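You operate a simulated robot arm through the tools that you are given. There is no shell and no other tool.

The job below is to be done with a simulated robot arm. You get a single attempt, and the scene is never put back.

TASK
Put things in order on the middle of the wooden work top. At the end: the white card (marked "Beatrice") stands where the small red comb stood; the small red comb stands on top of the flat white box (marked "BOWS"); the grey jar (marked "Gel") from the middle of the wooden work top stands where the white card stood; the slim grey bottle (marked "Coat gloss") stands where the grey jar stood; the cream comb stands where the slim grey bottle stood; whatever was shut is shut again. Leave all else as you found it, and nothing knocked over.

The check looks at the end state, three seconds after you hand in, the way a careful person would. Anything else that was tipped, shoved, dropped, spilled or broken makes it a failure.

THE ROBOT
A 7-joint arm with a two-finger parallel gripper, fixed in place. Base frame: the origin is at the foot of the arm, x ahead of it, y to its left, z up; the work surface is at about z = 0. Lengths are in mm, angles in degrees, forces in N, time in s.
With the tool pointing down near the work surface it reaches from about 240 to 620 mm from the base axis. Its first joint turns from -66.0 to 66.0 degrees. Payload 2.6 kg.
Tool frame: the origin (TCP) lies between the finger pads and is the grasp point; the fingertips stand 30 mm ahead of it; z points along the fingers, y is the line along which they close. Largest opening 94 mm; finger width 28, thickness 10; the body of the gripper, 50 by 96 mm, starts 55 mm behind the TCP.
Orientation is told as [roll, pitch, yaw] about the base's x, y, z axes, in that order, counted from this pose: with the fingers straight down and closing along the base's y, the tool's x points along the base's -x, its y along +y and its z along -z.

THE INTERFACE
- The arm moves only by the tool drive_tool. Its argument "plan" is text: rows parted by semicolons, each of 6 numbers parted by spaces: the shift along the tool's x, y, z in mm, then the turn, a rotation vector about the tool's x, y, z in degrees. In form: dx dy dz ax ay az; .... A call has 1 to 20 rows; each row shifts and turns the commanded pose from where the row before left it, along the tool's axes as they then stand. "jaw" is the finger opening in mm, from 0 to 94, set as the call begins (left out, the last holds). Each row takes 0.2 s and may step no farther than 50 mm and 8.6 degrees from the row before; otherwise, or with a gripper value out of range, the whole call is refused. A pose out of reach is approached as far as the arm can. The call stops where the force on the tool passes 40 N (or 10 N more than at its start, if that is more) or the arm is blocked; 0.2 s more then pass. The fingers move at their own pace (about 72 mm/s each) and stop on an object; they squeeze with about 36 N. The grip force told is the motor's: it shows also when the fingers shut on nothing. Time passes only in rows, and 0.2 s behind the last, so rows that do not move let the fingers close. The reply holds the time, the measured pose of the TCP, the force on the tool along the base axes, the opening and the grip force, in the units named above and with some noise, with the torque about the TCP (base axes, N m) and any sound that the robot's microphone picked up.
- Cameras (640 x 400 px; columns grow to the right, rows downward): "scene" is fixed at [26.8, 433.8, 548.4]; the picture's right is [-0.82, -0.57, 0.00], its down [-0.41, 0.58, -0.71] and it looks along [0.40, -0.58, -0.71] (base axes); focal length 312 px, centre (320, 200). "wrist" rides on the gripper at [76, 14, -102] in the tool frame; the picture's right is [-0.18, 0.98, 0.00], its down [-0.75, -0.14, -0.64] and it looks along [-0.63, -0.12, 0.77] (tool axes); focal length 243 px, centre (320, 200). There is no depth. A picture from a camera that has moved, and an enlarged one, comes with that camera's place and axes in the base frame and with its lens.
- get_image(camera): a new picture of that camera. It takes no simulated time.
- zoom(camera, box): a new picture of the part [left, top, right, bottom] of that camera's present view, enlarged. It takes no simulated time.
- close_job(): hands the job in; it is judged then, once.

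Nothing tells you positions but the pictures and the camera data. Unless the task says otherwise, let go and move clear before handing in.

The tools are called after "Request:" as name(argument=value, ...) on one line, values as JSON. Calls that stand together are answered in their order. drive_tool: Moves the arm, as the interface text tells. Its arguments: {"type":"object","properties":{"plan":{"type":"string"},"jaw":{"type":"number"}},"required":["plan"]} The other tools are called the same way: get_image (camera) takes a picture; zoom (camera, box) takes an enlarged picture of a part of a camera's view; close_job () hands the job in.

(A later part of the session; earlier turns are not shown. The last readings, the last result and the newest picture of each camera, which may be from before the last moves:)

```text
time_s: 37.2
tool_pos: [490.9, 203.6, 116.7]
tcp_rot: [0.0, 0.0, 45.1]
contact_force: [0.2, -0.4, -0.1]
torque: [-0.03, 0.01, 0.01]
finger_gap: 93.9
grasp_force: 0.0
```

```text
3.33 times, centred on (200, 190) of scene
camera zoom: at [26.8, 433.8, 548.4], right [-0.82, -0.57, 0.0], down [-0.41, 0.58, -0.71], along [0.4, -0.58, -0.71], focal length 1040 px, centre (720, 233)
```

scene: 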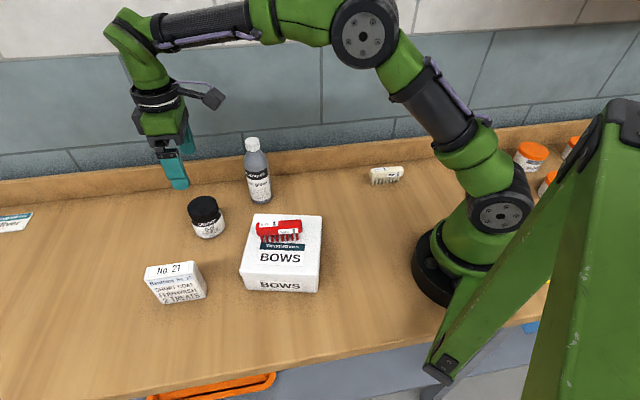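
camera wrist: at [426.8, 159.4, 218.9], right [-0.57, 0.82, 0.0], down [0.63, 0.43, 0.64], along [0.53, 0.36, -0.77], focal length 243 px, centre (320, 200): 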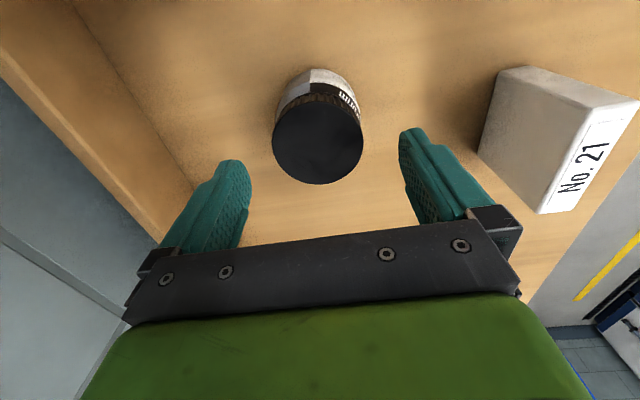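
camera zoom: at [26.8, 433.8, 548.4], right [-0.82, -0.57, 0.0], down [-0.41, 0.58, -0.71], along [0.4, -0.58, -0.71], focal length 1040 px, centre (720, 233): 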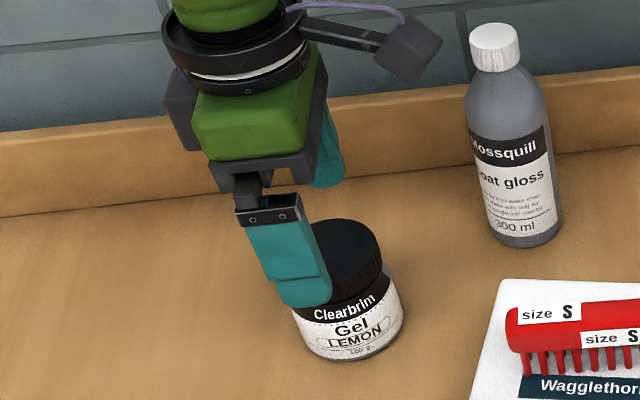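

The jar sits between the fingers. I'll zoom to refine the alignment along the finger width before going down.

Request:
zoom(camera="wrist", box=[240, 50, 400, 200])

```text
2.67 times, centred on (320, 125) of wrist
camera zoom: at [426.8, 159.4, 218.9], right [-0.57, 0.82, 0.0], down [0.63, 0.43, 0.64], along [0.53, 0.36, -0.77], focal length 647 px, centre (320, 400)
```

zoom: 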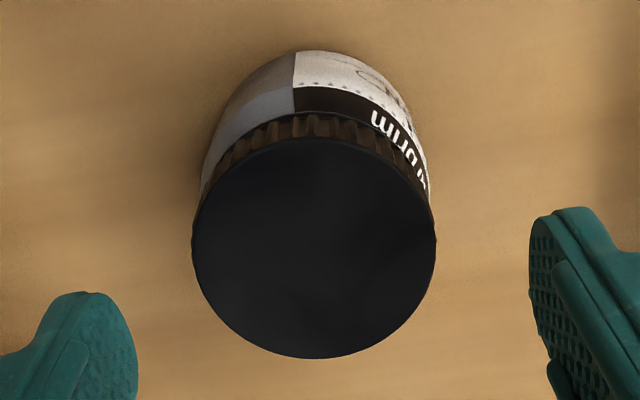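

The jar is centred within 2 mm. Lowering around the jar to z≈40.

Request:
drive_tool(plan="0 -1.5 10 0 0 0; 0 0 15 0 0 0; 0 0 15 0 0 0; 0 0 15 0 0 0; 0 0 13 0 0 0; 0 0 8 0 0 0; 0 0 0 0 0 0", jaw=94)

Request:
get_image(camera="wrist")

Request:
zoom(camera="scene", box=[120, 130, 280, 250])

```text
time_s: 38.8
tool_pos: [492.6, 203.1, 41.9]
tcp_rot: [0.0, 0.0, 45.1]
contact_force: [0.1, 0.8, 0.0]
torque: [0.01, 0.01, -0.02]
finger_gap: 93.8
grasp_force: 0.2
```

```text
taken
camera wrist: at [428.2, 158.1, 143.1], right [-0.57, 0.82, 0.0], down [0.63, 0.43, 0.64], along [0.53, 0.36, -0.77], focal length 243 px, centre (320, 200)
```

wrist: 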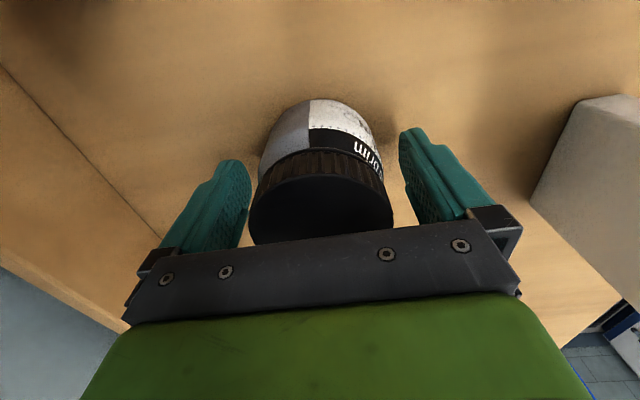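

```text
3.33 times, centred on (200, 190) of scene
camera zoom: at [26.8, 433.8, 548.4], right [-0.82, -0.57, 0.0], down [-0.41, 0.58, -0.71], along [0.4, -0.58, -0.71], focal length 1040 px, centre (720, 233)
```

zoom: 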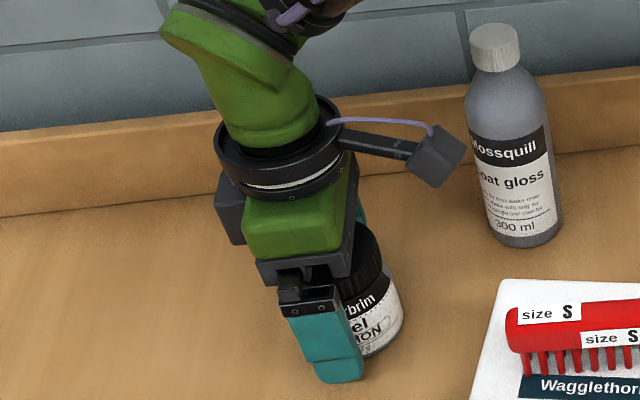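

The fingers straddle the jar body. Closing.

Request:
drive_tool(plan="0 0 0 0 0 0; 0 0 0 0 0 0; 0 0 0 0 0 0; 0 0 0 0 0 0", jaw=60)

Request:
get_image(camera="wrist")

```text
time_s: 39.8
tool_pos: [491.9, 201.9, 40.3]
tcp_rot: [0.0, -0.1, 45.1]
contact_force: [-0.2, 0.1, 0.0]
torque: [-0.03, 0.06, -0.01]
finger_gap: 65.6
grasp_force: 36.0
```

```text
taken
camera wrist: at [428.2, 158.1, 143.2], right [-0.57, 0.82, 0.0], down [0.63, 0.43, 0.64], along [0.53, 0.36, -0.77], focal length 243 px, centre (320, 200)
```

wrist: 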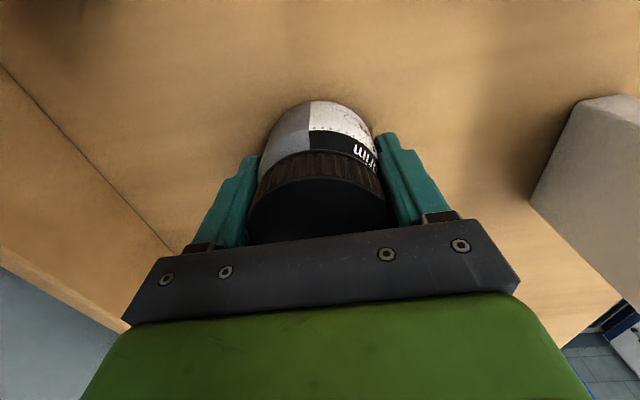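

The jar is gripped (gap 65.6) and its spot is about (492, 202). I'll lift it and carry it over the box side, away from the bottle, to the card's old spot.

Request:
drive_tool(plan="0 0 -5 0 0 0; 0 0 -15 0 0 0; 0 0 -25 0 0 0; 0 0 -25 0 0 0; 0 0 -30 0 0 0; 0 0 -30 0 0 0; 0 0 -30 0 0 0; 13 4.3 0 0 0 0; 26 8.5 0 0 0 0; 26 8.5 0 0 0 0; 26 8.5 0 0 0 0; 26 8.5 0 0 0 0; 13 4.3 0 0 0 0; 0 0 0 0 0 0")

Request:
get_image(camera="scene")

Request:
get_image(camera="wrist")

```text
time_s: 42.8
tool_pos: [369.6, 139.6, 200.1]
tcp_rot: [0.0, 0.0, 45.1]
contact_force: [0.0, 0.3, -1.3]
torque: [0.0, 0.01, 0.01]
finger_gap: 65.8
grasp_force: 36.1
```

```text
taken
```

scene: 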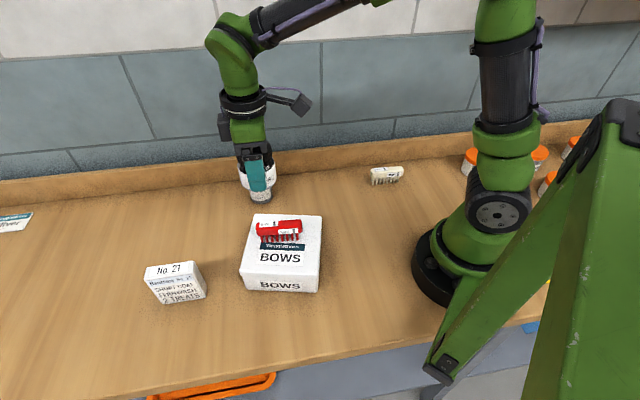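

```text
taken
camera wrist: at [305.7, 96.1, 303.2], right [-0.57, 0.82, 0.0], down [0.63, 0.43, 0.64], along [0.53, 0.36, -0.77], focal length 243 px, centre (320, 200)
```

wrist: 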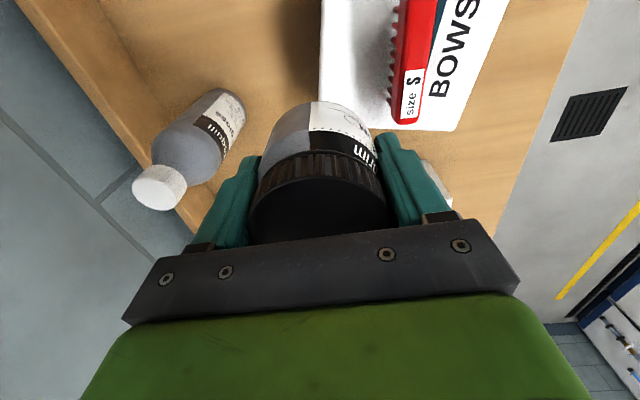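

The jar is held steady and clear of everything. Continuing to the card's old spot.

Request:
drive_tool(plan="10 -6 0 0 0 0; 22 -13 0 0 0 0; 22 -13 0 0 0 0; 22 -13 0 0 0 0; 22 -13 0 0 0 0; 22 -13 0 0 0 0; 22 -13 0 0 0 0; 18 -11 0 0 0 0; 11.2 -6.9 0 0 0 0; 0 0 25 0 0 0; 0 0 30 0 0 0; 0 0 30 0 0 0; 0 0 25 0 0 0; 0 0 20 0 0 0; 0 0 10 0 0 0; 0 0 0 0 0 0")

Request:
get_image(camera="scene")

Request:
get_image(camera="wrist")

```text
time_s: 46.2
tool_pos: [322.1, -53.6, 61.0]
tcp_rot: [0.0, 0.0, 45.1]
contact_force: [-0.6, 0.3, -1.4]
torque: [0.02, -0.05, 0.01]
finger_gap: 65.7
grasp_force: 36.2
```

```text
taken
```

scene: 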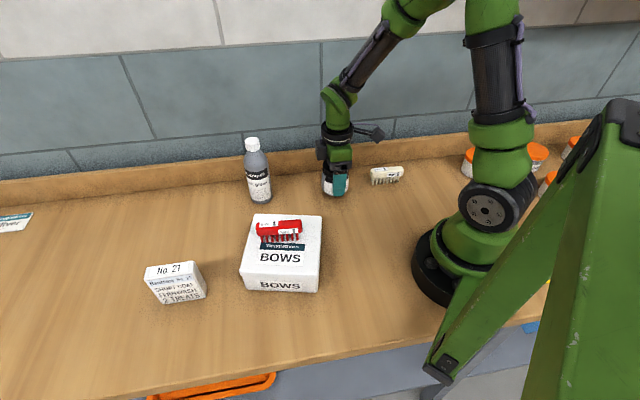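

```text
taken
camera wrist: at [257.4, -97.7, 163.6], right [-0.57, 0.82, 0.0], down [0.63, 0.43, 0.64], along [0.53, 0.36, -0.77], focal length 243 px, centre (320, 200)
```

wrist: 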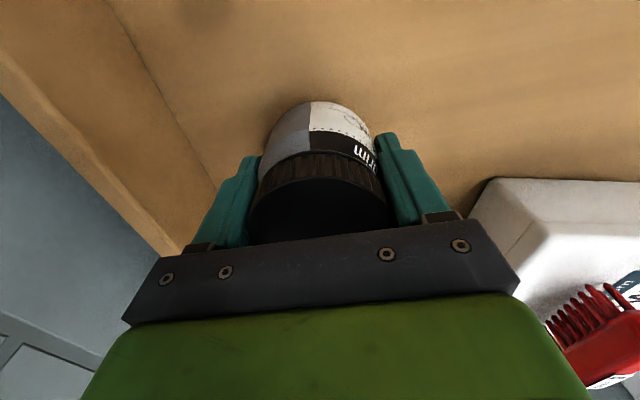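

Over the spot with about 20 mm to go. Lowering the rest of the way gently.

Request:
drive_tool(plan="0 0 8 0 0 0; 0 0 6 0 0 0; 0 0 3 0 0 0; 0 0 1.5 0 0 0; 0 0 0 0 0 0")

```text
time_s: 47.4
tool_pos: [322.3, -53.6, 43.1]
tcp_rot: [0.1, -0.1, 45.1]
contact_force: [0.0, 0.5, -1.8]
torque: [0.02, 0.01, 0.04]
finger_gap: 65.5
grasp_force: 35.7
```

Request:
drive_tool(plan="0 0 0.8 0 0 0; 0 0 0.7 0 0 0; 0 0 0 0 0 0")

```text
time_s: 48.2
tool_pos: [323.7, -52.4, 42.3]
tcp_rot: [-0.1, 0.0, 45.1]
contact_force: [-0.3, 0.6, -1.3]
torque: [-0.01, 0.01, 0.03]
finger_gap: 65.9
grasp_force: 36.5
```

Request:
drive_tool(plan="0 0 0.6 0 0 0; 0 0 0 0 0 0")

```text
time_s: 48.8
tool_pos: [323.4, -53.8, 41.2]
tcp_rot: [0.0, 0.0, 45.1]
contact_force: [-6.0, 0.0, 16.7]
torque: [0.08, 0.32, 0.05]
finger_gap: 65.5
grasp_force: 36.1
```

Contact at 17 N; I'll ease off slightly before releasing.

Request:
drive_tool(plan="0 0 -0.4 0 0 0; 0 0 0 0 0 0")

```text
time_s: 49.4
tool_pos: [321.8, -53.1, 42.4]
tcp_rot: [0.0, 0.0, 45.2]
contact_force: [-0.3, 1.4, 5.1]
torque: [0.07, 0.05, -0.01]
finger_gap: 65.6
grasp_force: 35.9
```

Request:
drive_tool(plan="0 0 0 0 0 0; 0 0 0 0 0 0; 0 0 0 0 0 0; 0 0 0 0 0 0", jaw=92)

Request:
get_image(camera="wrist")

Request:
zoom(camera="scene", box=[280, 110, 420, 215])

```text
time_s: 50.4
tool_pos: [321.3, -53.8, 40.9]
tcp_rot: [0.1, 0.0, 45.0]
contact_force: [0.8, 0.2, -0.5]
torque: [0.03, -0.01, 0.05]
finger_gap: 91.9
grasp_force: 0.1
```

```text
taken
camera wrist: at [257.4, -97.1, 143.2], right [-0.57, 0.82, 0.0], down [0.63, 0.43, 0.64], along [0.53, 0.36, -0.77], focal length 243 px, centre (320, 200)
```

wrist: 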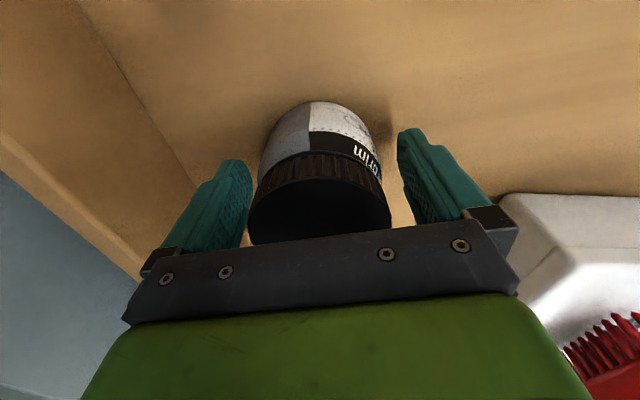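

```text
3.81 times, centred on (350, 162) of scene
camera zoom: at [26.8, 433.8, 548.4], right [-0.82, -0.57, 0.0], down [-0.41, 0.58, -0.71], along [0.4, -0.58, -0.71], focal length 1189 px, centre (206, 343)
```

zoom: 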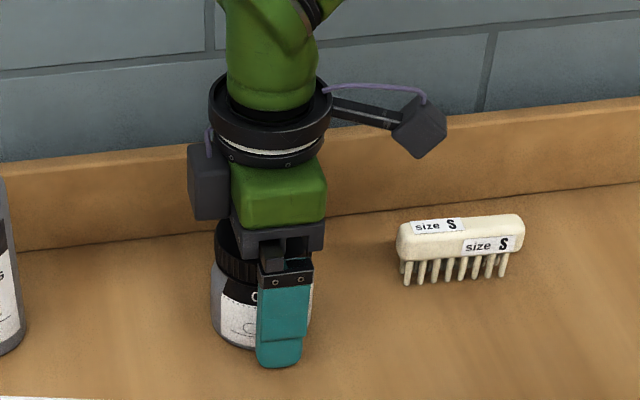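

The jar stands at the card's old spot. I'll rise high enough to clear the bottle (169 mm) and move over it.

Request:
drive_tool(plan="0 0 -5 0 0 0; 0 0 -15 0 0 0; 0 0 -30 0 0 0; 0 0 -35 0 0 0; 0 0 -35 0 0 0; 0 0 -35 0 0 0; 0 0 -30 0 0 0; 0 0 -20 0 0 0; -22.9 -1.6 0 0 0 0; -22.9 -1.6 0 0 0 0; -22.9 -1.6 0 0 0 0; -22.9 -1.6 0 0 0 0; -22.9 -1.6 0 0 0 0; -22.9 -1.6 0 0 0 0; -22.9 -1.6 0 0 0 0; -22.9 -1.6 0 0 0 0; 0 0 0 0 0 0", jaw=92)

Request:
get_image(camera="wrist")

Request:
get_image(camera="scene")

```text
time_s: 54.0
tool_pos: [461.2, 67.2, 246.0]
tcp_rot: [0.0, -0.2, 45.1]
contact_force: [0.0, 0.1, -0.3]
torque: [0.0, -0.01, 0.0]
finger_gap: 91.9
grasp_force: 0.1
```

```text
taken
camera wrist: at [396.9, 23.4, 347.3], right [-0.57, 0.82, 0.0], down [0.63, 0.43, 0.64], along [0.53, 0.36, -0.77], focal length 243 px, centre (320, 200)
```

wrist: 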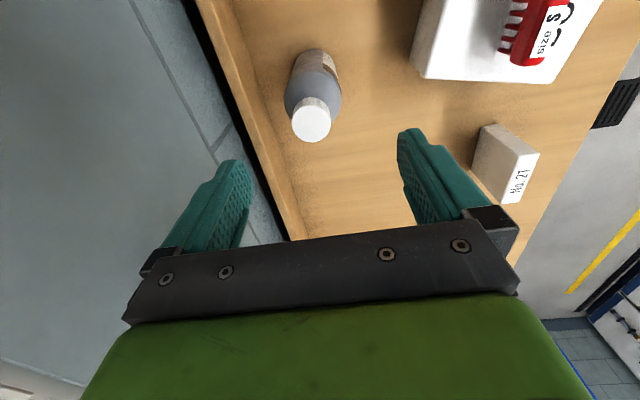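

```text
taken
```

scene: 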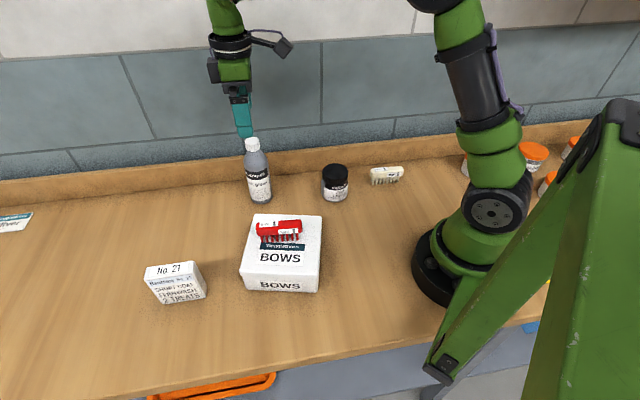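

The jar is in place, and the bottle is below the gripper. Zooming in to get its centre, height and the jar's placement.

Request:
zoom(camera="wrist", box=[250, 30, 380, 160])

Request:
zoom(camera="scene", box=[220, 125, 300, 215])

Request:
zoom(camera="scene", box=[300, 150, 420, 220])

```text
3.08 times, centred on (315, 95) of wrist
camera zoom: at [396.9, 23.4, 347.3], right [-0.57, 0.82, 0.0], down [0.63, 0.43, 0.64], along [0.53, 0.36, -0.77], focal length 746 px, centre (335, 523)
```

zoom: 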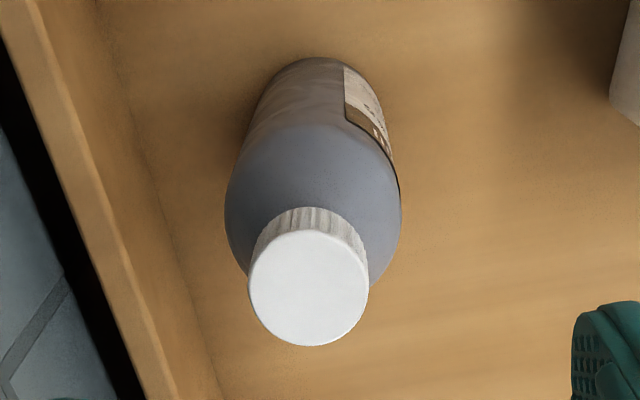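

```text
4.44 times, centred on (260, 170) of scene
camera zoom: at [26.8, 433.8, 548.4], right [-0.82, -0.57, 0.0], down [-0.41, 0.58, -0.71], along [0.4, -0.58, -0.71], focal length 1387 px, centre (587, 333)
```

zoom: 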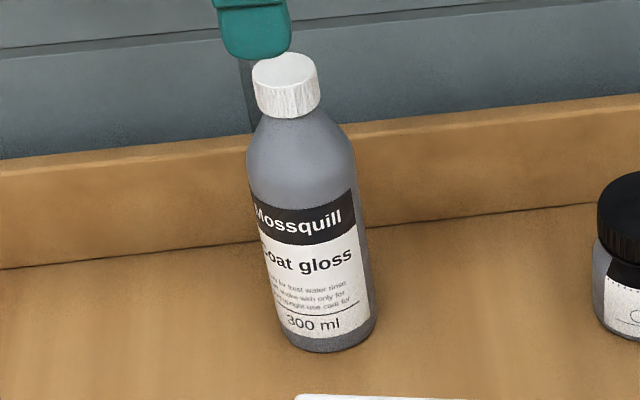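

```text
5.33 times, centred on (360, 185) of scene
camera zoom: at [26.8, 433.8, 548.4], right [-0.82, -0.57, 0.0], down [-0.41, 0.58, -0.71], along [0.4, -0.58, -0.71], focal length 1665 px, centre (107, 280)
```

zoom: 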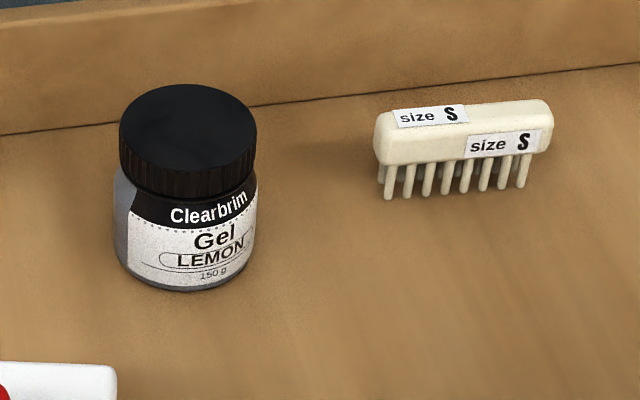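

The bottle axis looks to be at about (461.7, 59) with its top near z 170 and shoulder at z≈116. I'll shift over it and drop a little for a second look.

Request:
drive_tool(plan="4.9 -6.8 0 0 0 0; 0 0 15 0 0 0; 0 0 15 0 0 0; 0 0 0 0 0 0", jaw=86)

Request:
get_image(camera="wrist")

Request:
zoom(camera="wrist", box=[240, 40, 400, 180])

```text
time_s: 55.0
tool_pos: [461.2, 57.2, 216.7]
tcp_rot: [0.1, 0.1, 45.1]
contact_force: [0.5, -0.5, -0.2]
torque: [0.01, -0.01, 0.01]
finger_gap: 86.1
grasp_force: 0.1
```

```text
taken
camera wrist: at [397.3, 15.4, 318.1], right [-0.57, 0.82, 0.0], down [0.63, 0.43, 0.64], along [0.53, 0.36, -0.77], focal length 243 px, centre (320, 200)
```

wrist: 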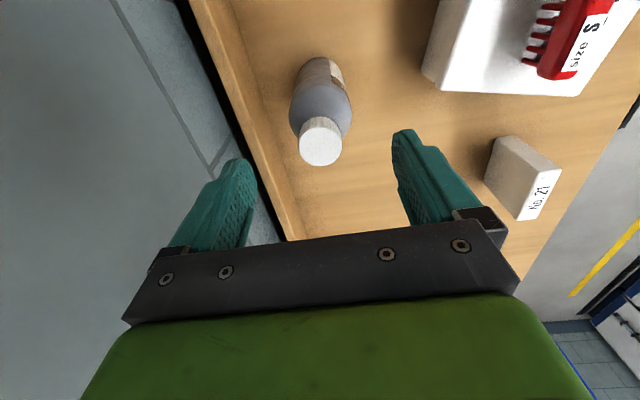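

```text
2.86 times, centred on (320, 110) of wrist
camera zoom: at [397.3, 15.4, 318.1], right [-0.57, 0.82, 0.0], down [0.63, 0.43, 0.64], along [0.53, 0.36, -0.77], focal length 693 px, centre (320, 457)
```

zoom: 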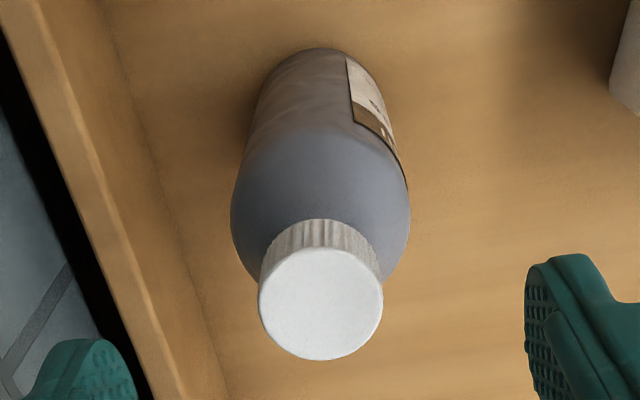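

The bottle is now centred under the gripper. Descending around it to z≈121.

Request:
drive_tool(plan="0 0 12 0 0 0; 0 0 15 0 0 0; 0 0 18 0 0 0; 0 0 18 0 0 0; 0 0 16 0 0 0; 0 0 10 0 0 0; 0 0 6 0 0 0; 0 0 0 0 0 0", jaw=86)

Request:
get_image(camera="wrist")

Request:
zoom(camera="scene", box=[200, 100, 320, 215])

```text
time_s: 56.8
tool_pos: [461.0, 58.0, 120.5]
tcp_rot: [0.0, 0.0, 45.1]
contact_force: [0.2, -0.1, 1.1]
torque: [-0.04, -0.03, 0.04]
finger_gap: 85.6
grasp_force: 0.1
```

```text
taken
camera wrist: at [397.1, 15.3, 222.6], right [-0.57, 0.82, 0.0], down [0.63, 0.43, 0.64], along [0.53, 0.36, -0.77], focal length 243 px, centre (320, 200)
```

wrist: 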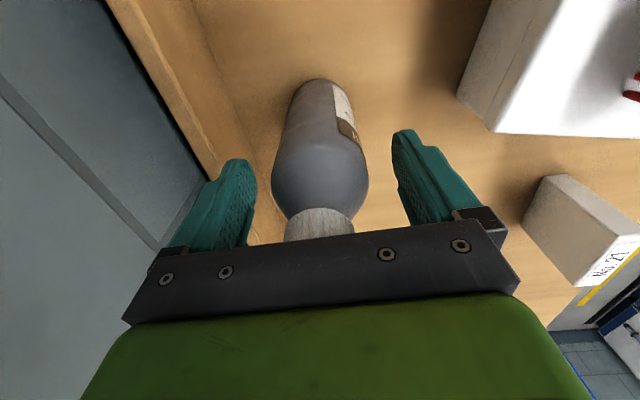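

```text
3.48 times, centred on (260, 158) of scene
camera zoom: at [26.8, 433.8, 548.4], right [-0.82, -0.57, 0.0], down [-0.41, 0.58, -0.71], along [0.4, -0.58, -0.71], focal length 1086 px, centre (529, 348)
```

zoom: 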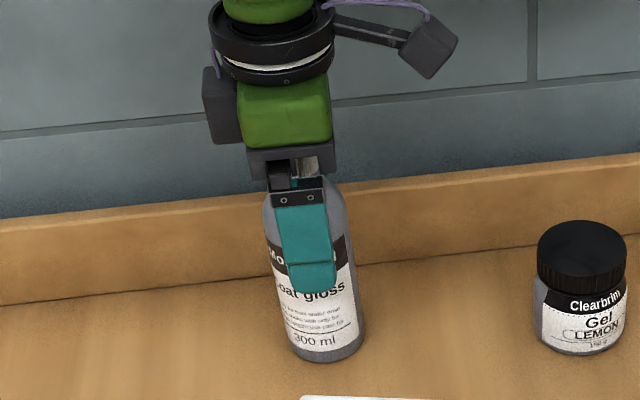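

The fingers are around the bottle body below the shoulder. Closing gently.

Request:
drive_tool(plan="0 0 0 0 0 0; 0 0 0 0 0 0; 0 0 0 0 0 0; 0 0 0 0 0 0; 0 0 0 0 0 0", jaw=44)

Request:
get_image(camera="wrist")

Request:
zoom(camera="scene", box=[200, 100, 320, 215])

```text
time_s: 58.0
tool_pos: [462.0, 58.1, 121.7]
tcp_rot: [-0.1, -0.1, 45.2]
contact_force: [1.9, 0.8, 6.8]
torque: [0.11, -0.04, -0.03]
finger_gap: 52.8
grasp_force: 36.1
```

```text
taken
camera wrist: at [397.3, 15.4, 223.2], right [-0.57, 0.82, 0.0], down [0.63, 0.43, 0.64], along [0.53, 0.36, -0.77], focal length 243 px, centre (320, 200)
```

wrist: 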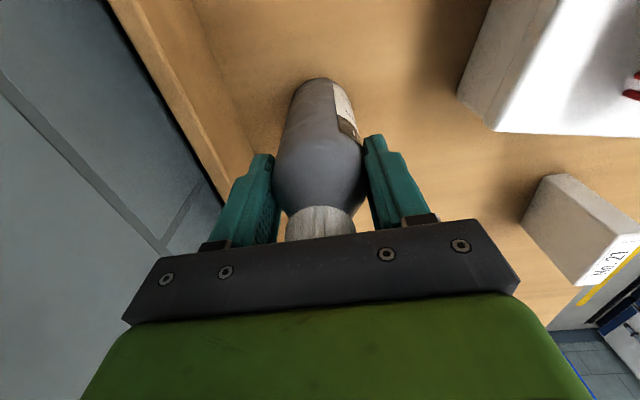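

```text
3.48 times, centred on (260, 158) of scene
camera zoom: at [26.7, 433.8, 548.4], right [-0.82, -0.57, 0.0], down [-0.41, 0.58, -0.71], along [0.4, -0.58, -0.71], focal length 1086 px, centre (529, 348)
```

zoom: 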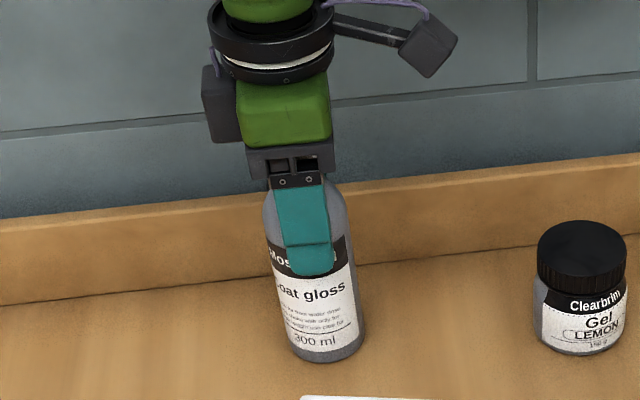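

Gripped at 52.8 mm. I'll lift just a few millimetres first to check that it holds.

Request:
drive_tool(plan="0 0 -2 0 0 0; 0 0 -4 0 0 0; 0 0 -4 0 0 0; 0 0 0 0 0 0; 0 0 0 0 0 0")

Request:
zoom(camera="scene", box=[200, 100, 320, 215])

Request:
get_image(camera="wrist")

```text
time_s: 59.2
tool_pos: [462.1, 58.9, 131.4]
tcp_rot: [0.0, 0.0, 45.1]
contact_force: [0.1, 0.1, -3.2]
torque: [0.02, -0.02, 0.01]
finger_gap: 52.5
grasp_force: 36.1
```

```text
3.48 times, centred on (260, 158) of scene
camera zoom: at [26.8, 433.8, 548.4], right [-0.82, -0.57, 0.0], down [-0.41, 0.58, -0.71], along [0.4, -0.58, -0.71], focal length 1086 px, centre (529, 348)
```

zoom: 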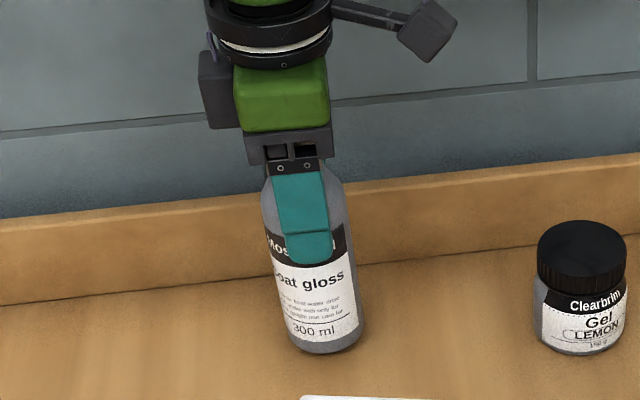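

```text
taken
camera wrist: at [397.3, 15.1, 232.8], right [-0.57, 0.82, 0.0], down [0.63, 0.43, 0.64], along [0.53, 0.36, -0.77], focal length 243 px, centre (320, 200)
```

wrist: 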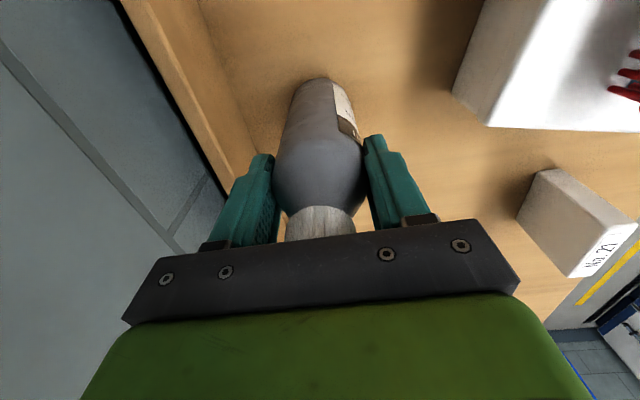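

The bottle is held firmly (about 3 N weight). I'll lift a bit more and carry it to the jar's old spot at (492, 202).

Request:
drive_tool(plan="0 0 -8 0 0 0; 0 0 -12 0 0 0; 0 0 -12 0 0 0; -8 5 0 0 0 0; -16 10.3 0 0 0 0; -16 10.3 0 0 0 0; -16 10.3 0 0 0 0; -16 10.3 0 0 0 0; -16 10.3 0 0 0 0; -16 10.3 0 0 0 0; -12 7.6 0 0 0 0; -7.3 4.5 0 0 0 0; 0 0 0 0 0 0")

Request:
get_image(camera="wrist")

Request:
get_image(camera="scene")

```text
time_s: 62.0
tool_pos: [492.6, 201.3, 162.2]
tcp_rot: [0.0, 0.0, 45.1]
contact_force: [-0.4, 0.7, -3.0]
torque: [0.02, 0.02, 0.01]
finger_gap: 52.6
grasp_force: 36.0
```

```text
taken
camera wrist: at [428.3, 158.4, 265.4], right [-0.57, 0.82, 0.0], down [0.63, 0.43, 0.64], along [0.53, 0.36, -0.77], focal length 243 px, centre (320, 200)
```

wrist: 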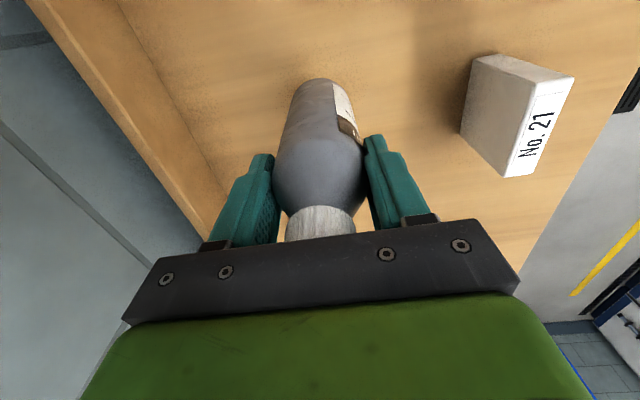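

```text
taken
```

scene: 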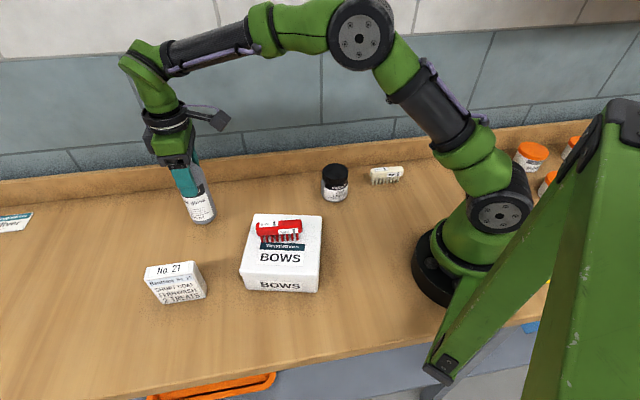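

The bottle is over the jar's old spot. Lowering most of the way, then feeling for the surface.

Request:
drive_tool(plan="0 0 10 0 0 0; 0 0 10 0 0 0; 0 0 10 0 0 0; 0 0 6 0 0 0; 0 0 3 0 0 0; 0 0 0 0 0 0")

```text
time_s: 63.4
tool_pos: [493.3, 202.1, 123.3]
tcp_rot: [0.0, 0.1, 45.1]
contact_force: [-0.6, -0.1, -2.5]
torque: [0.01, -0.02, 0.01]
finger_gap: 52.7
grasp_force: 36.1
```

Request:
drive_tool(plan="0 0 0.8 0 0 0; 0 0 0.6 0 0 0; 0 0 0 0 0 0")

```text
time_s: 64.2
tool_pos: [493.9, 202.1, 123.8]
tcp_rot: [0.0, 0.0, 45.1]
contact_force: [0.1, -1.5, -3.2]
torque: [0.02, 0.0, 0.0]
finger_gap: 52.5
grasp_force: 36.0
```

Request:
drive_tool(plan="0 0 0.6 0 0 0; 0 0 0 0 0 0")

Request:
get_image(camera="wrist")

```text
time_s: 64.8
tool_pos: [491.6, 202.4, 123.0]
tcp_rot: [0.1, 0.1, 45.1]
contact_force: [0.0, -0.3, -2.7]
torque: [0.03, 0.01, 0.01]
finger_gap: 52.4
grasp_force: 36.0
```

```text
taken
camera wrist: at [428.0, 158.3, 223.8], right [-0.57, 0.82, 0.0], down [0.63, 0.43, 0.64], along [0.53, 0.36, -0.77], focal length 243 px, centre (320, 200)
```

wrist: 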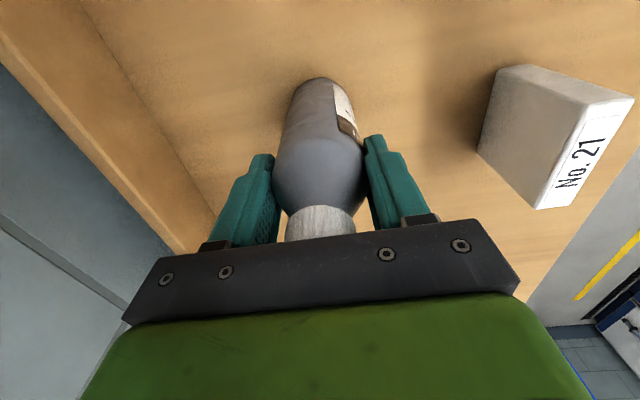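

Request:
drive_tool(plan="0 0 0.5 0 0 0; 0 0 0 0 0 0")

```text
time_s: 65.4
tool_pos: [492.8, 202.8, 121.7]
tcp_rot: [0.0, 0.0, 45.1]
contact_force: [-1.0, 0.7, -0.2]
torque: [-0.09, 0.14, -0.01]
finger_gap: 52.6
grasp_force: 35.9
```

The weight is coming off, so contact is beginning. A touch more.

Request:
drive_tool(plan="0 0 0.3 0 0 0; 0 0 0 0 0 0")

```text
time_s: 66.0
tool_pos: [493.6, 202.0, 123.5]
tcp_rot: [0.0, -0.1, 45.1]
contact_force: [-2.5, -2.5, 3.2]
torque: [-0.23, 0.36, 0.02]
finger_gap: 53.0
grasp_force: 36.3
```

The bottle is standing on the surface. Releasing.

Request:
drive_tool(plan="0 0 0 0 0 0; 0 0 0 0 0 0; 0 0 0 0 0 0; 0 0 0 0 0 0", jaw=88)

Request:
get_image(camera="wrist")

Request:
zoom(camera="scene", box=[130, 100, 270, 240])

```text
time_s: 67.0
tool_pos: [492.7, 202.3, 121.3]
tcp_rot: [0.0, -0.1, 45.1]
contact_force: [-0.6, 0.5, -0.3]
torque: [0.01, 0.05, 0.0]
finger_gap: 88.1
grasp_force: 0.0
```

```text
taken
camera wrist: at [428.1, 158.6, 223.1], right [-0.57, 0.82, 0.0], down [0.63, 0.43, 0.64], along [0.53, 0.36, -0.77], focal length 243 px, centre (320, 200)
```

wrist: 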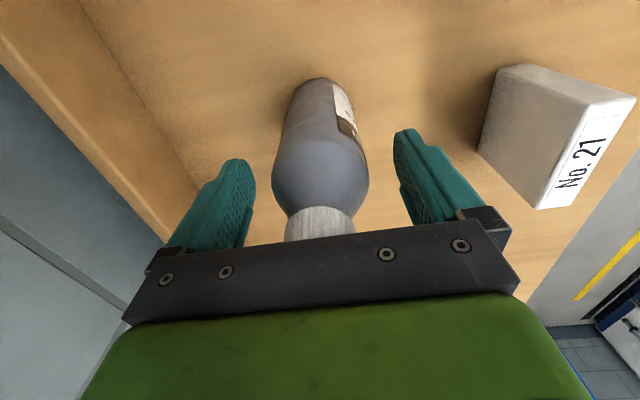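

```text
2.86 times, centred on (200, 170) of scene
camera zoom: at [26.8, 433.8, 548.4], right [-0.82, -0.57, 0.0], down [-0.41, 0.58, -0.71], along [0.4, -0.58, -0.71], focal length 892 px, centre (663, 286)
```

zoom: 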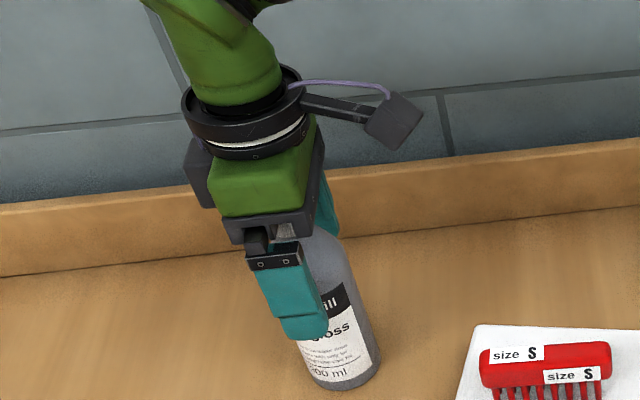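

The bottle stands upright on its new spot. I'll rise above it and travel to the cream comb near (236, −157).

Request:
drive_tool(plan="0 0 -4 0 0 0; 0 0 -15 0 0 0; 0 0 -30 0 0 0; 0 0 -35 0 0 0; 0 0 -35 0 0 0; 31 -5.15 0 0 0 0; 31 -5.15 0 0 0 0; 31 -5.15 0 0 0 0; 31 -5.15 0 0 0 0; 31 -5.15 0 0 0 0; 31 -5.15 0 0 0 0; 31 -5.15 0 0 0 0; 31 -5.15 0 0 0 0; 31 -5.15 0 0 0 0; 31 -5.15 0 0 0 0; 31 -5.15 0 0 0 0; 31 -5.15 0 0 0 0; 31 -5.15 0 0 0 0; 31 -5.15 0 0 0 0; 0 0 0 0 0 0", jaw=88)

Request:
get_image(camera="wrist")

Request:
get_image(camera="scene")

```text
time_s: 71.2
tool_pos: [238.7, -157.0, 239.8]
tcp_rot: [0.0, 0.1, 45.1]
contact_force: [-0.6, 0.0, 0.2]
torque: [0.02, 0.02, -0.01]
finger_gap: 88.4
grasp_force: 0.0
```

```text
taken
camera wrist: at [173.5, -200.7, 341.5], right [-0.57, 0.82, 0.0], down [0.63, 0.43, 0.64], along [0.53, 0.36, -0.77], focal length 243 px, centre (320, 200)
```

wrist: 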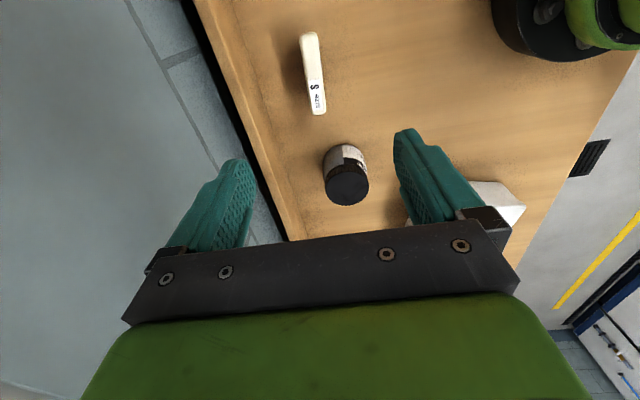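

```text
taken
```

scene: 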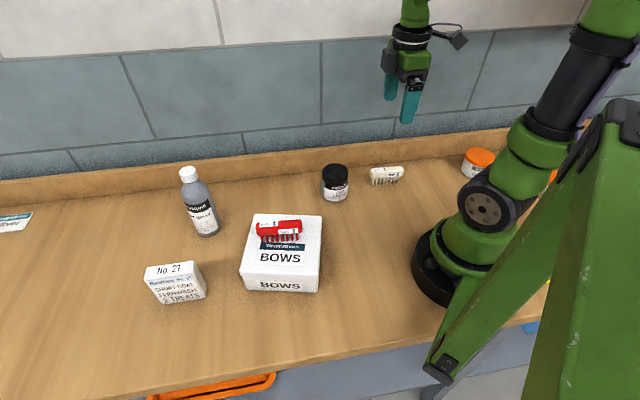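

The bottle stands well and the cream comb is below. Zooming for its exact centre and angle.

Request:
zoom(camera="wrist", box=[240, 15, 390, 135])

Request:
zoom(camera="scene", box=[360, 150, 420, 200])

Request:
zoom(camera="scene", box=[150, 150, 250, 250])

```text
3.33 times, centred on (315, 75) of wrist
camera zoom: at [173.5, -200.7, 341.5], right [-0.57, 0.82, 0.0], down [0.63, 0.43, 0.64], along [0.53, 0.36, -0.77], focal length 809 px, centre (337, 617)
```

zoom: 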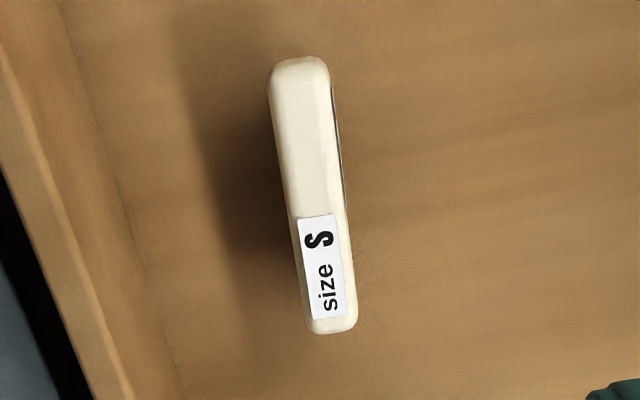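

```text
8.00 times, centred on (390, 175) of scene
camera zoom: at [26.8, 433.8, 548.4], right [-0.82, -0.57, 0.0], down [-0.41, 0.58, -0.71], along [0.4, -0.58, -0.71], focal length 2497 px, centre (-240, 400)
```

zoom: 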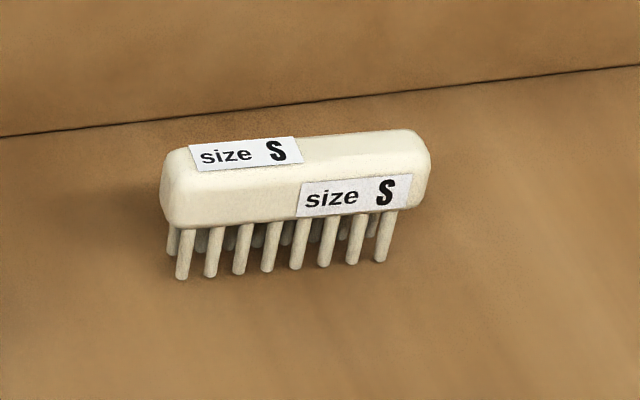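

```text
4.00 times, centred on (200, 200) of scene
camera zoom: at [26.8, 433.8, 548.4], right [-0.82, -0.57, 0.0], down [-0.41, 0.58, -0.71], along [0.4, -0.58, -0.71], focal length 1249 px, centre (800, 200)
```

zoom: 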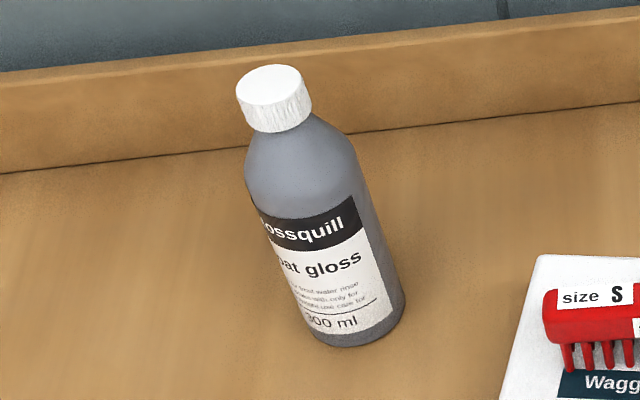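

The cream comb is centred near (234, −167) at about 41°. I'll align and descend to just above it.

Request:
drive_tool(plan="9.2 -5 0 0 0 0; 0 0 0 0 0 4.1; 0 0 20 0 0 0; 0 0 25 0 0 0; 0 0 30 0 0 0; 0 0 30 0 0 0; 0 0 25 0 0 0; 0 0 15 0 0 0; 0 0 0 0 0 0", jaw=60)

Request:
get_image(camera="wrist")

Request:
get_image(camera="scene")

```text
time_s: 73.2
tool_pos: [234.8, -167.0, 94.5]
tcp_rot: [0.0, 0.0, 41.0]
contact_force: [0.3, -0.5, -0.3]
torque: [-0.01, 0.02, -0.03]
finger_gap: 59.8
grasp_force: 0.1
```

```text
taken
camera wrist: at [167.7, -205.8, 197.3], right [-0.51, 0.86, 0.0], down [0.66, 0.39, 0.64], along [0.55, 0.33, -0.77], focal length 243 px, centre (320, 200)
```

wrist: 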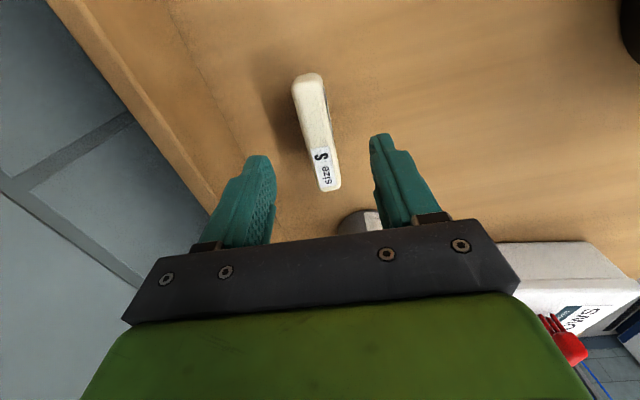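

```text
taken
```

scene: 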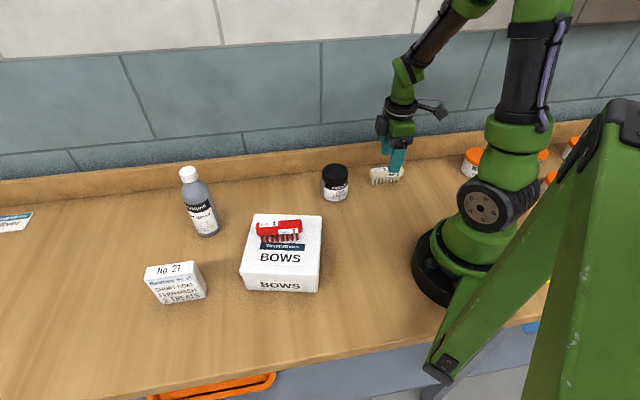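

Alignment matches the earlier comb grasp. Lowering to z≈41 and closing.

Request:
drive_tool(plan="1.5 0 13 0 0 0; 0 0 15 0 0 0; 0 0 14 0 0 0; 0 0 11 0 0 0; 0 0 0 0 0 0", jaw=60)

Request:
zoom(camera="wrist", box=[200, 60, 440, 240])

Request:
zoom(camera="scene", box=[320, 90, 460, 200])

```text
time_s: 74.4
tool_pos: [233.7, -168.9, 42.0]
tcp_rot: [0.1, 0.0, 41.0]
contact_force: [0.0, -0.4, -0.1]
torque: [0.0, -0.03, 0.01]
finger_gap: 60.1
grasp_force: 0.0
```

```text
2.22 times, centred on (320, 150) of wrist
camera zoom: at [166.7, -206.8, 144.1], right [-0.51, 0.86, 0.0], down [0.66, 0.39, 0.64], along [0.55, 0.33, -0.77], focal length 539 px, centre (320, 311)
```

zoom: 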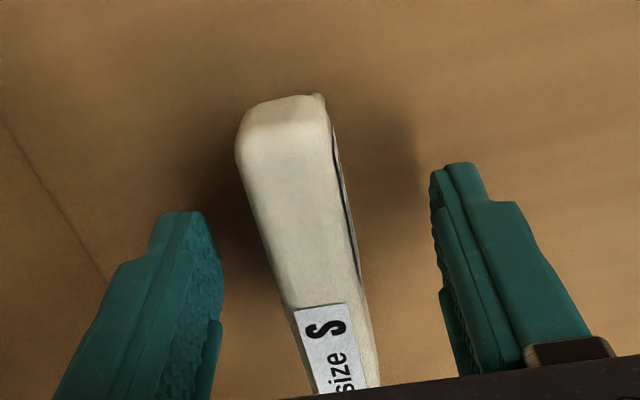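

```text
3.64 times, centred on (390, 145) of scene
camera zoom: at [26.8, 433.8, 548.4], right [-0.82, -0.57, 0.0], down [-0.41, 0.58, -0.71], along [0.4, -0.58, -0.71], focal length 1135 px, centre (66, 400)
```

zoom: 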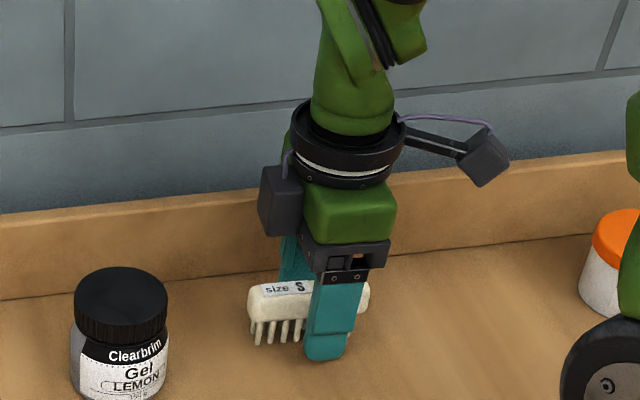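

Request:
drive_tool(plan="0 0 1 0 0 0; 0 0 0 0 0 0; 0 0 0 0 0 0; 0 0 0 0 0 0; 0 0 0 0 0 0", jaw=8)

Request:
zoom(camera="wrist", box=[200, 60, 440, 240])

```text
time_s: 75.6
tool_pos: [232.9, -168.3, 42.0]
tcp_rot: [-0.1, 0.0, 40.9]
contact_force: [0.0, -0.6, 0.7]
torque: [-0.04, -0.02, -0.02]
finger_gap: 23.2
grasp_force: 36.6
```

```text
2.22 times, centred on (320, 150) of wrist
camera zoom: at [166.4, -206.7, 143.2], right [-0.51, 0.86, 0.0], down [0.66, 0.39, 0.64], along [0.55, 0.32, -0.77], focal length 539 px, centre (320, 311)
```

zoom: 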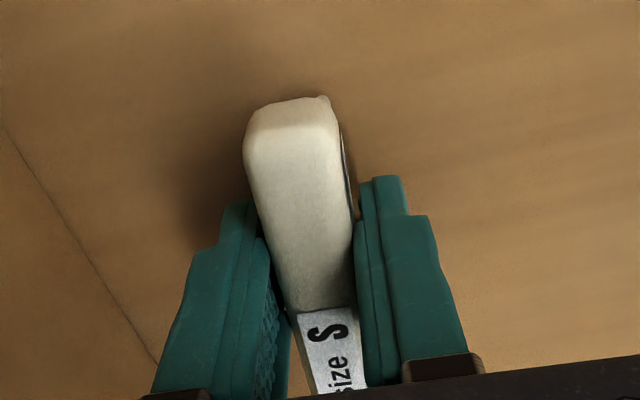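

The cream comb is gripped (23.2 mm, as before). I'll lift it over the jar's height and carry it to the bottle's old spot at (461, 59).

Request:
drive_tool(plan="0 0 -5 0 0 0; 0 0 -15 0 0 0; 0 0 -30 0 0 0; 0 0 -30 0 0 0; 0 0 -30 0 0 0; 0 0 -30 0 0 0; -14 1 0 0 0 0; -29.3 2 0 0 0 0; -29.3 2 0 0 0 0; -29.3 2 0 0 0 0; -29.3 2 0 0 0 0; -29.3 2 0 0 0 0; -29.3 2 0 0 0 0; -29.3 2 0 0 0 0; -29.3 2 0 0 0 0; -29.3 2 0 0 0 0; -29.3 2 0 0 0 0; -15.1 0.3 0 0 0 0; 0 0 0 0 0 0")

Request:
get_image(camera="wrist")

Request:
get_image(camera="scene")

```text
time_s: 79.6
tool_pos: [463.5, 59.1, 182.3]
tcp_rot: [0.0, 0.0, 41.0]
contact_force: [0.5, 1.0, 0.0]
torque: [0.0, 0.0, -0.02]
finger_gap: 23.2
grasp_force: 35.9
```

```text
taken
camera wrist: at [395.2, 21.0, 283.1], right [-0.51, 0.86, 0.0], down [0.66, 0.39, 0.64], along [0.55, 0.33, -0.77], focal length 243 px, centre (320, 200)
```

wrist: 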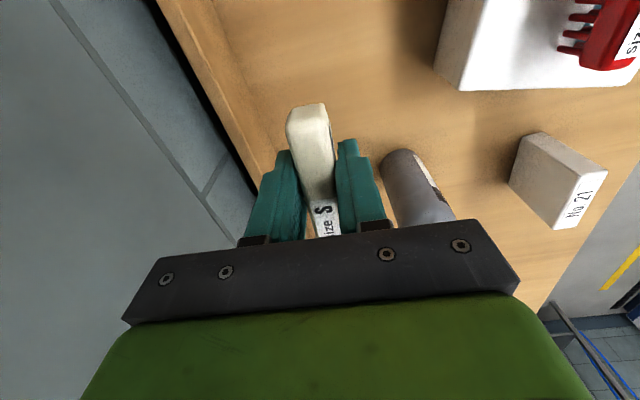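

```text
taken
```

scene: 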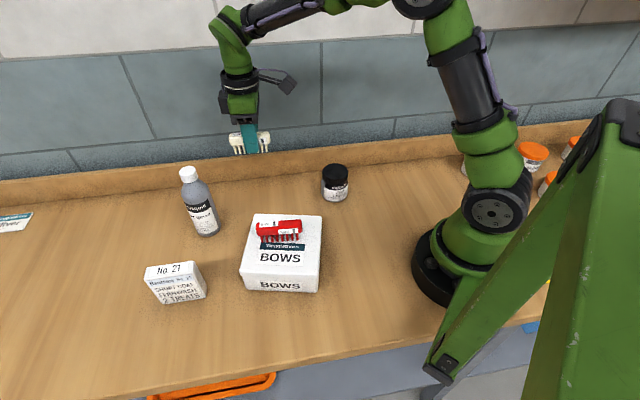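

The comb is over the bottle's old spot, clear of the wall and the bottle. Lowering most of the way.

Request:
drive_tool(plan="0 0 15 0 0 0; 0 0 20 0 0 0; 0 0 25 0 0 0; 0 0 25 0 0 0; 0 0 20 0 0 0; 0 0 15 0 0 0; 0 0 10 0 0 0; 0 0 5 0 0 0; 0 0 0 0 0 0")

Request:
get_image(camera="wrist")

Request:
zoom(camera="scene", box=[160, 60, 340, 220])

```text
time_s: 81.6
tool_pos: [463.0, 60.7, 46.2]
tcp_rot: [0.0, 0.0, 41.1]
contact_force: [0.0, -0.5, -0.1]
torque: [0.01, 0.01, -0.02]
finger_gap: 23.4
grasp_force: 36.3
```

```text
taken
camera wrist: at [395.1, 20.9, 148.0], right [-0.51, 0.86, 0.0], down [0.66, 0.39, 0.64], along [0.55, 0.32, -0.77], focal length 243 px, centre (320, 200)
```

wrist: 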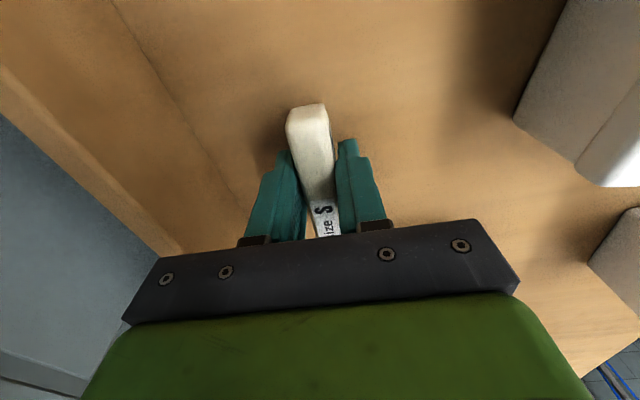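

```text
2.50 times, centred on (250, 140) of scene
camera zoom: at [26.8, 433.8, 548.4], right [-0.82, -0.57, 0.0], down [-0.41, 0.58, -0.71], along [0.4, -0.58, -0.71], focal length 780 px, centre (495, 350)
```

zoom: 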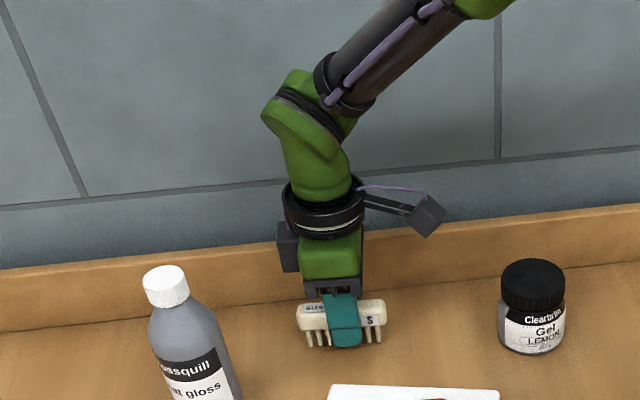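

About 4–5 mm left. Small steps down.

Request:
drive_tool(plan="0 0 2 0 0 0; 0 0 1.5 0 0 0; 0 0 0.5 0 0 0; 0 0 0 0 0 0")

```text
time_s: 82.6
tool_pos: [463.0, 60.6, 42.4]
tcp_rot: [0.0, 0.0, 41.0]
contact_force: [0.6, 0.1, -0.2]
torque: [-0.02, 0.0, 0.01]
finger_gap: 23.3
grasp_force: 35.8
```

Request:
drive_tool(plan="0 0 0.7 0 0 0; 0 0 0 0 0 0")

```text
time_s: 83.2
tool_pos: [462.1, 60.2, 42.3]
tcp_rot: [0.0, 0.0, 41.1]
contact_force: [0.8, 0.3, 0.0]
torque: [0.02, 0.01, 0.0]
finger_gap: 23.3
grasp_force: 35.9
```

Request:
drive_tool(plan="0 0 0.5 0 0 0; 0 0 0 0 0 0")

```text
time_s: 83.8
tool_pos: [463.2, 60.3, 40.9]
tcp_rot: [0.0, 0.0, 41.0]
contact_force: [-1.0, -0.2, 4.5]
torque: [-0.02, 0.07, -0.01]
finger_gap: 23.4
grasp_force: 35.8
```

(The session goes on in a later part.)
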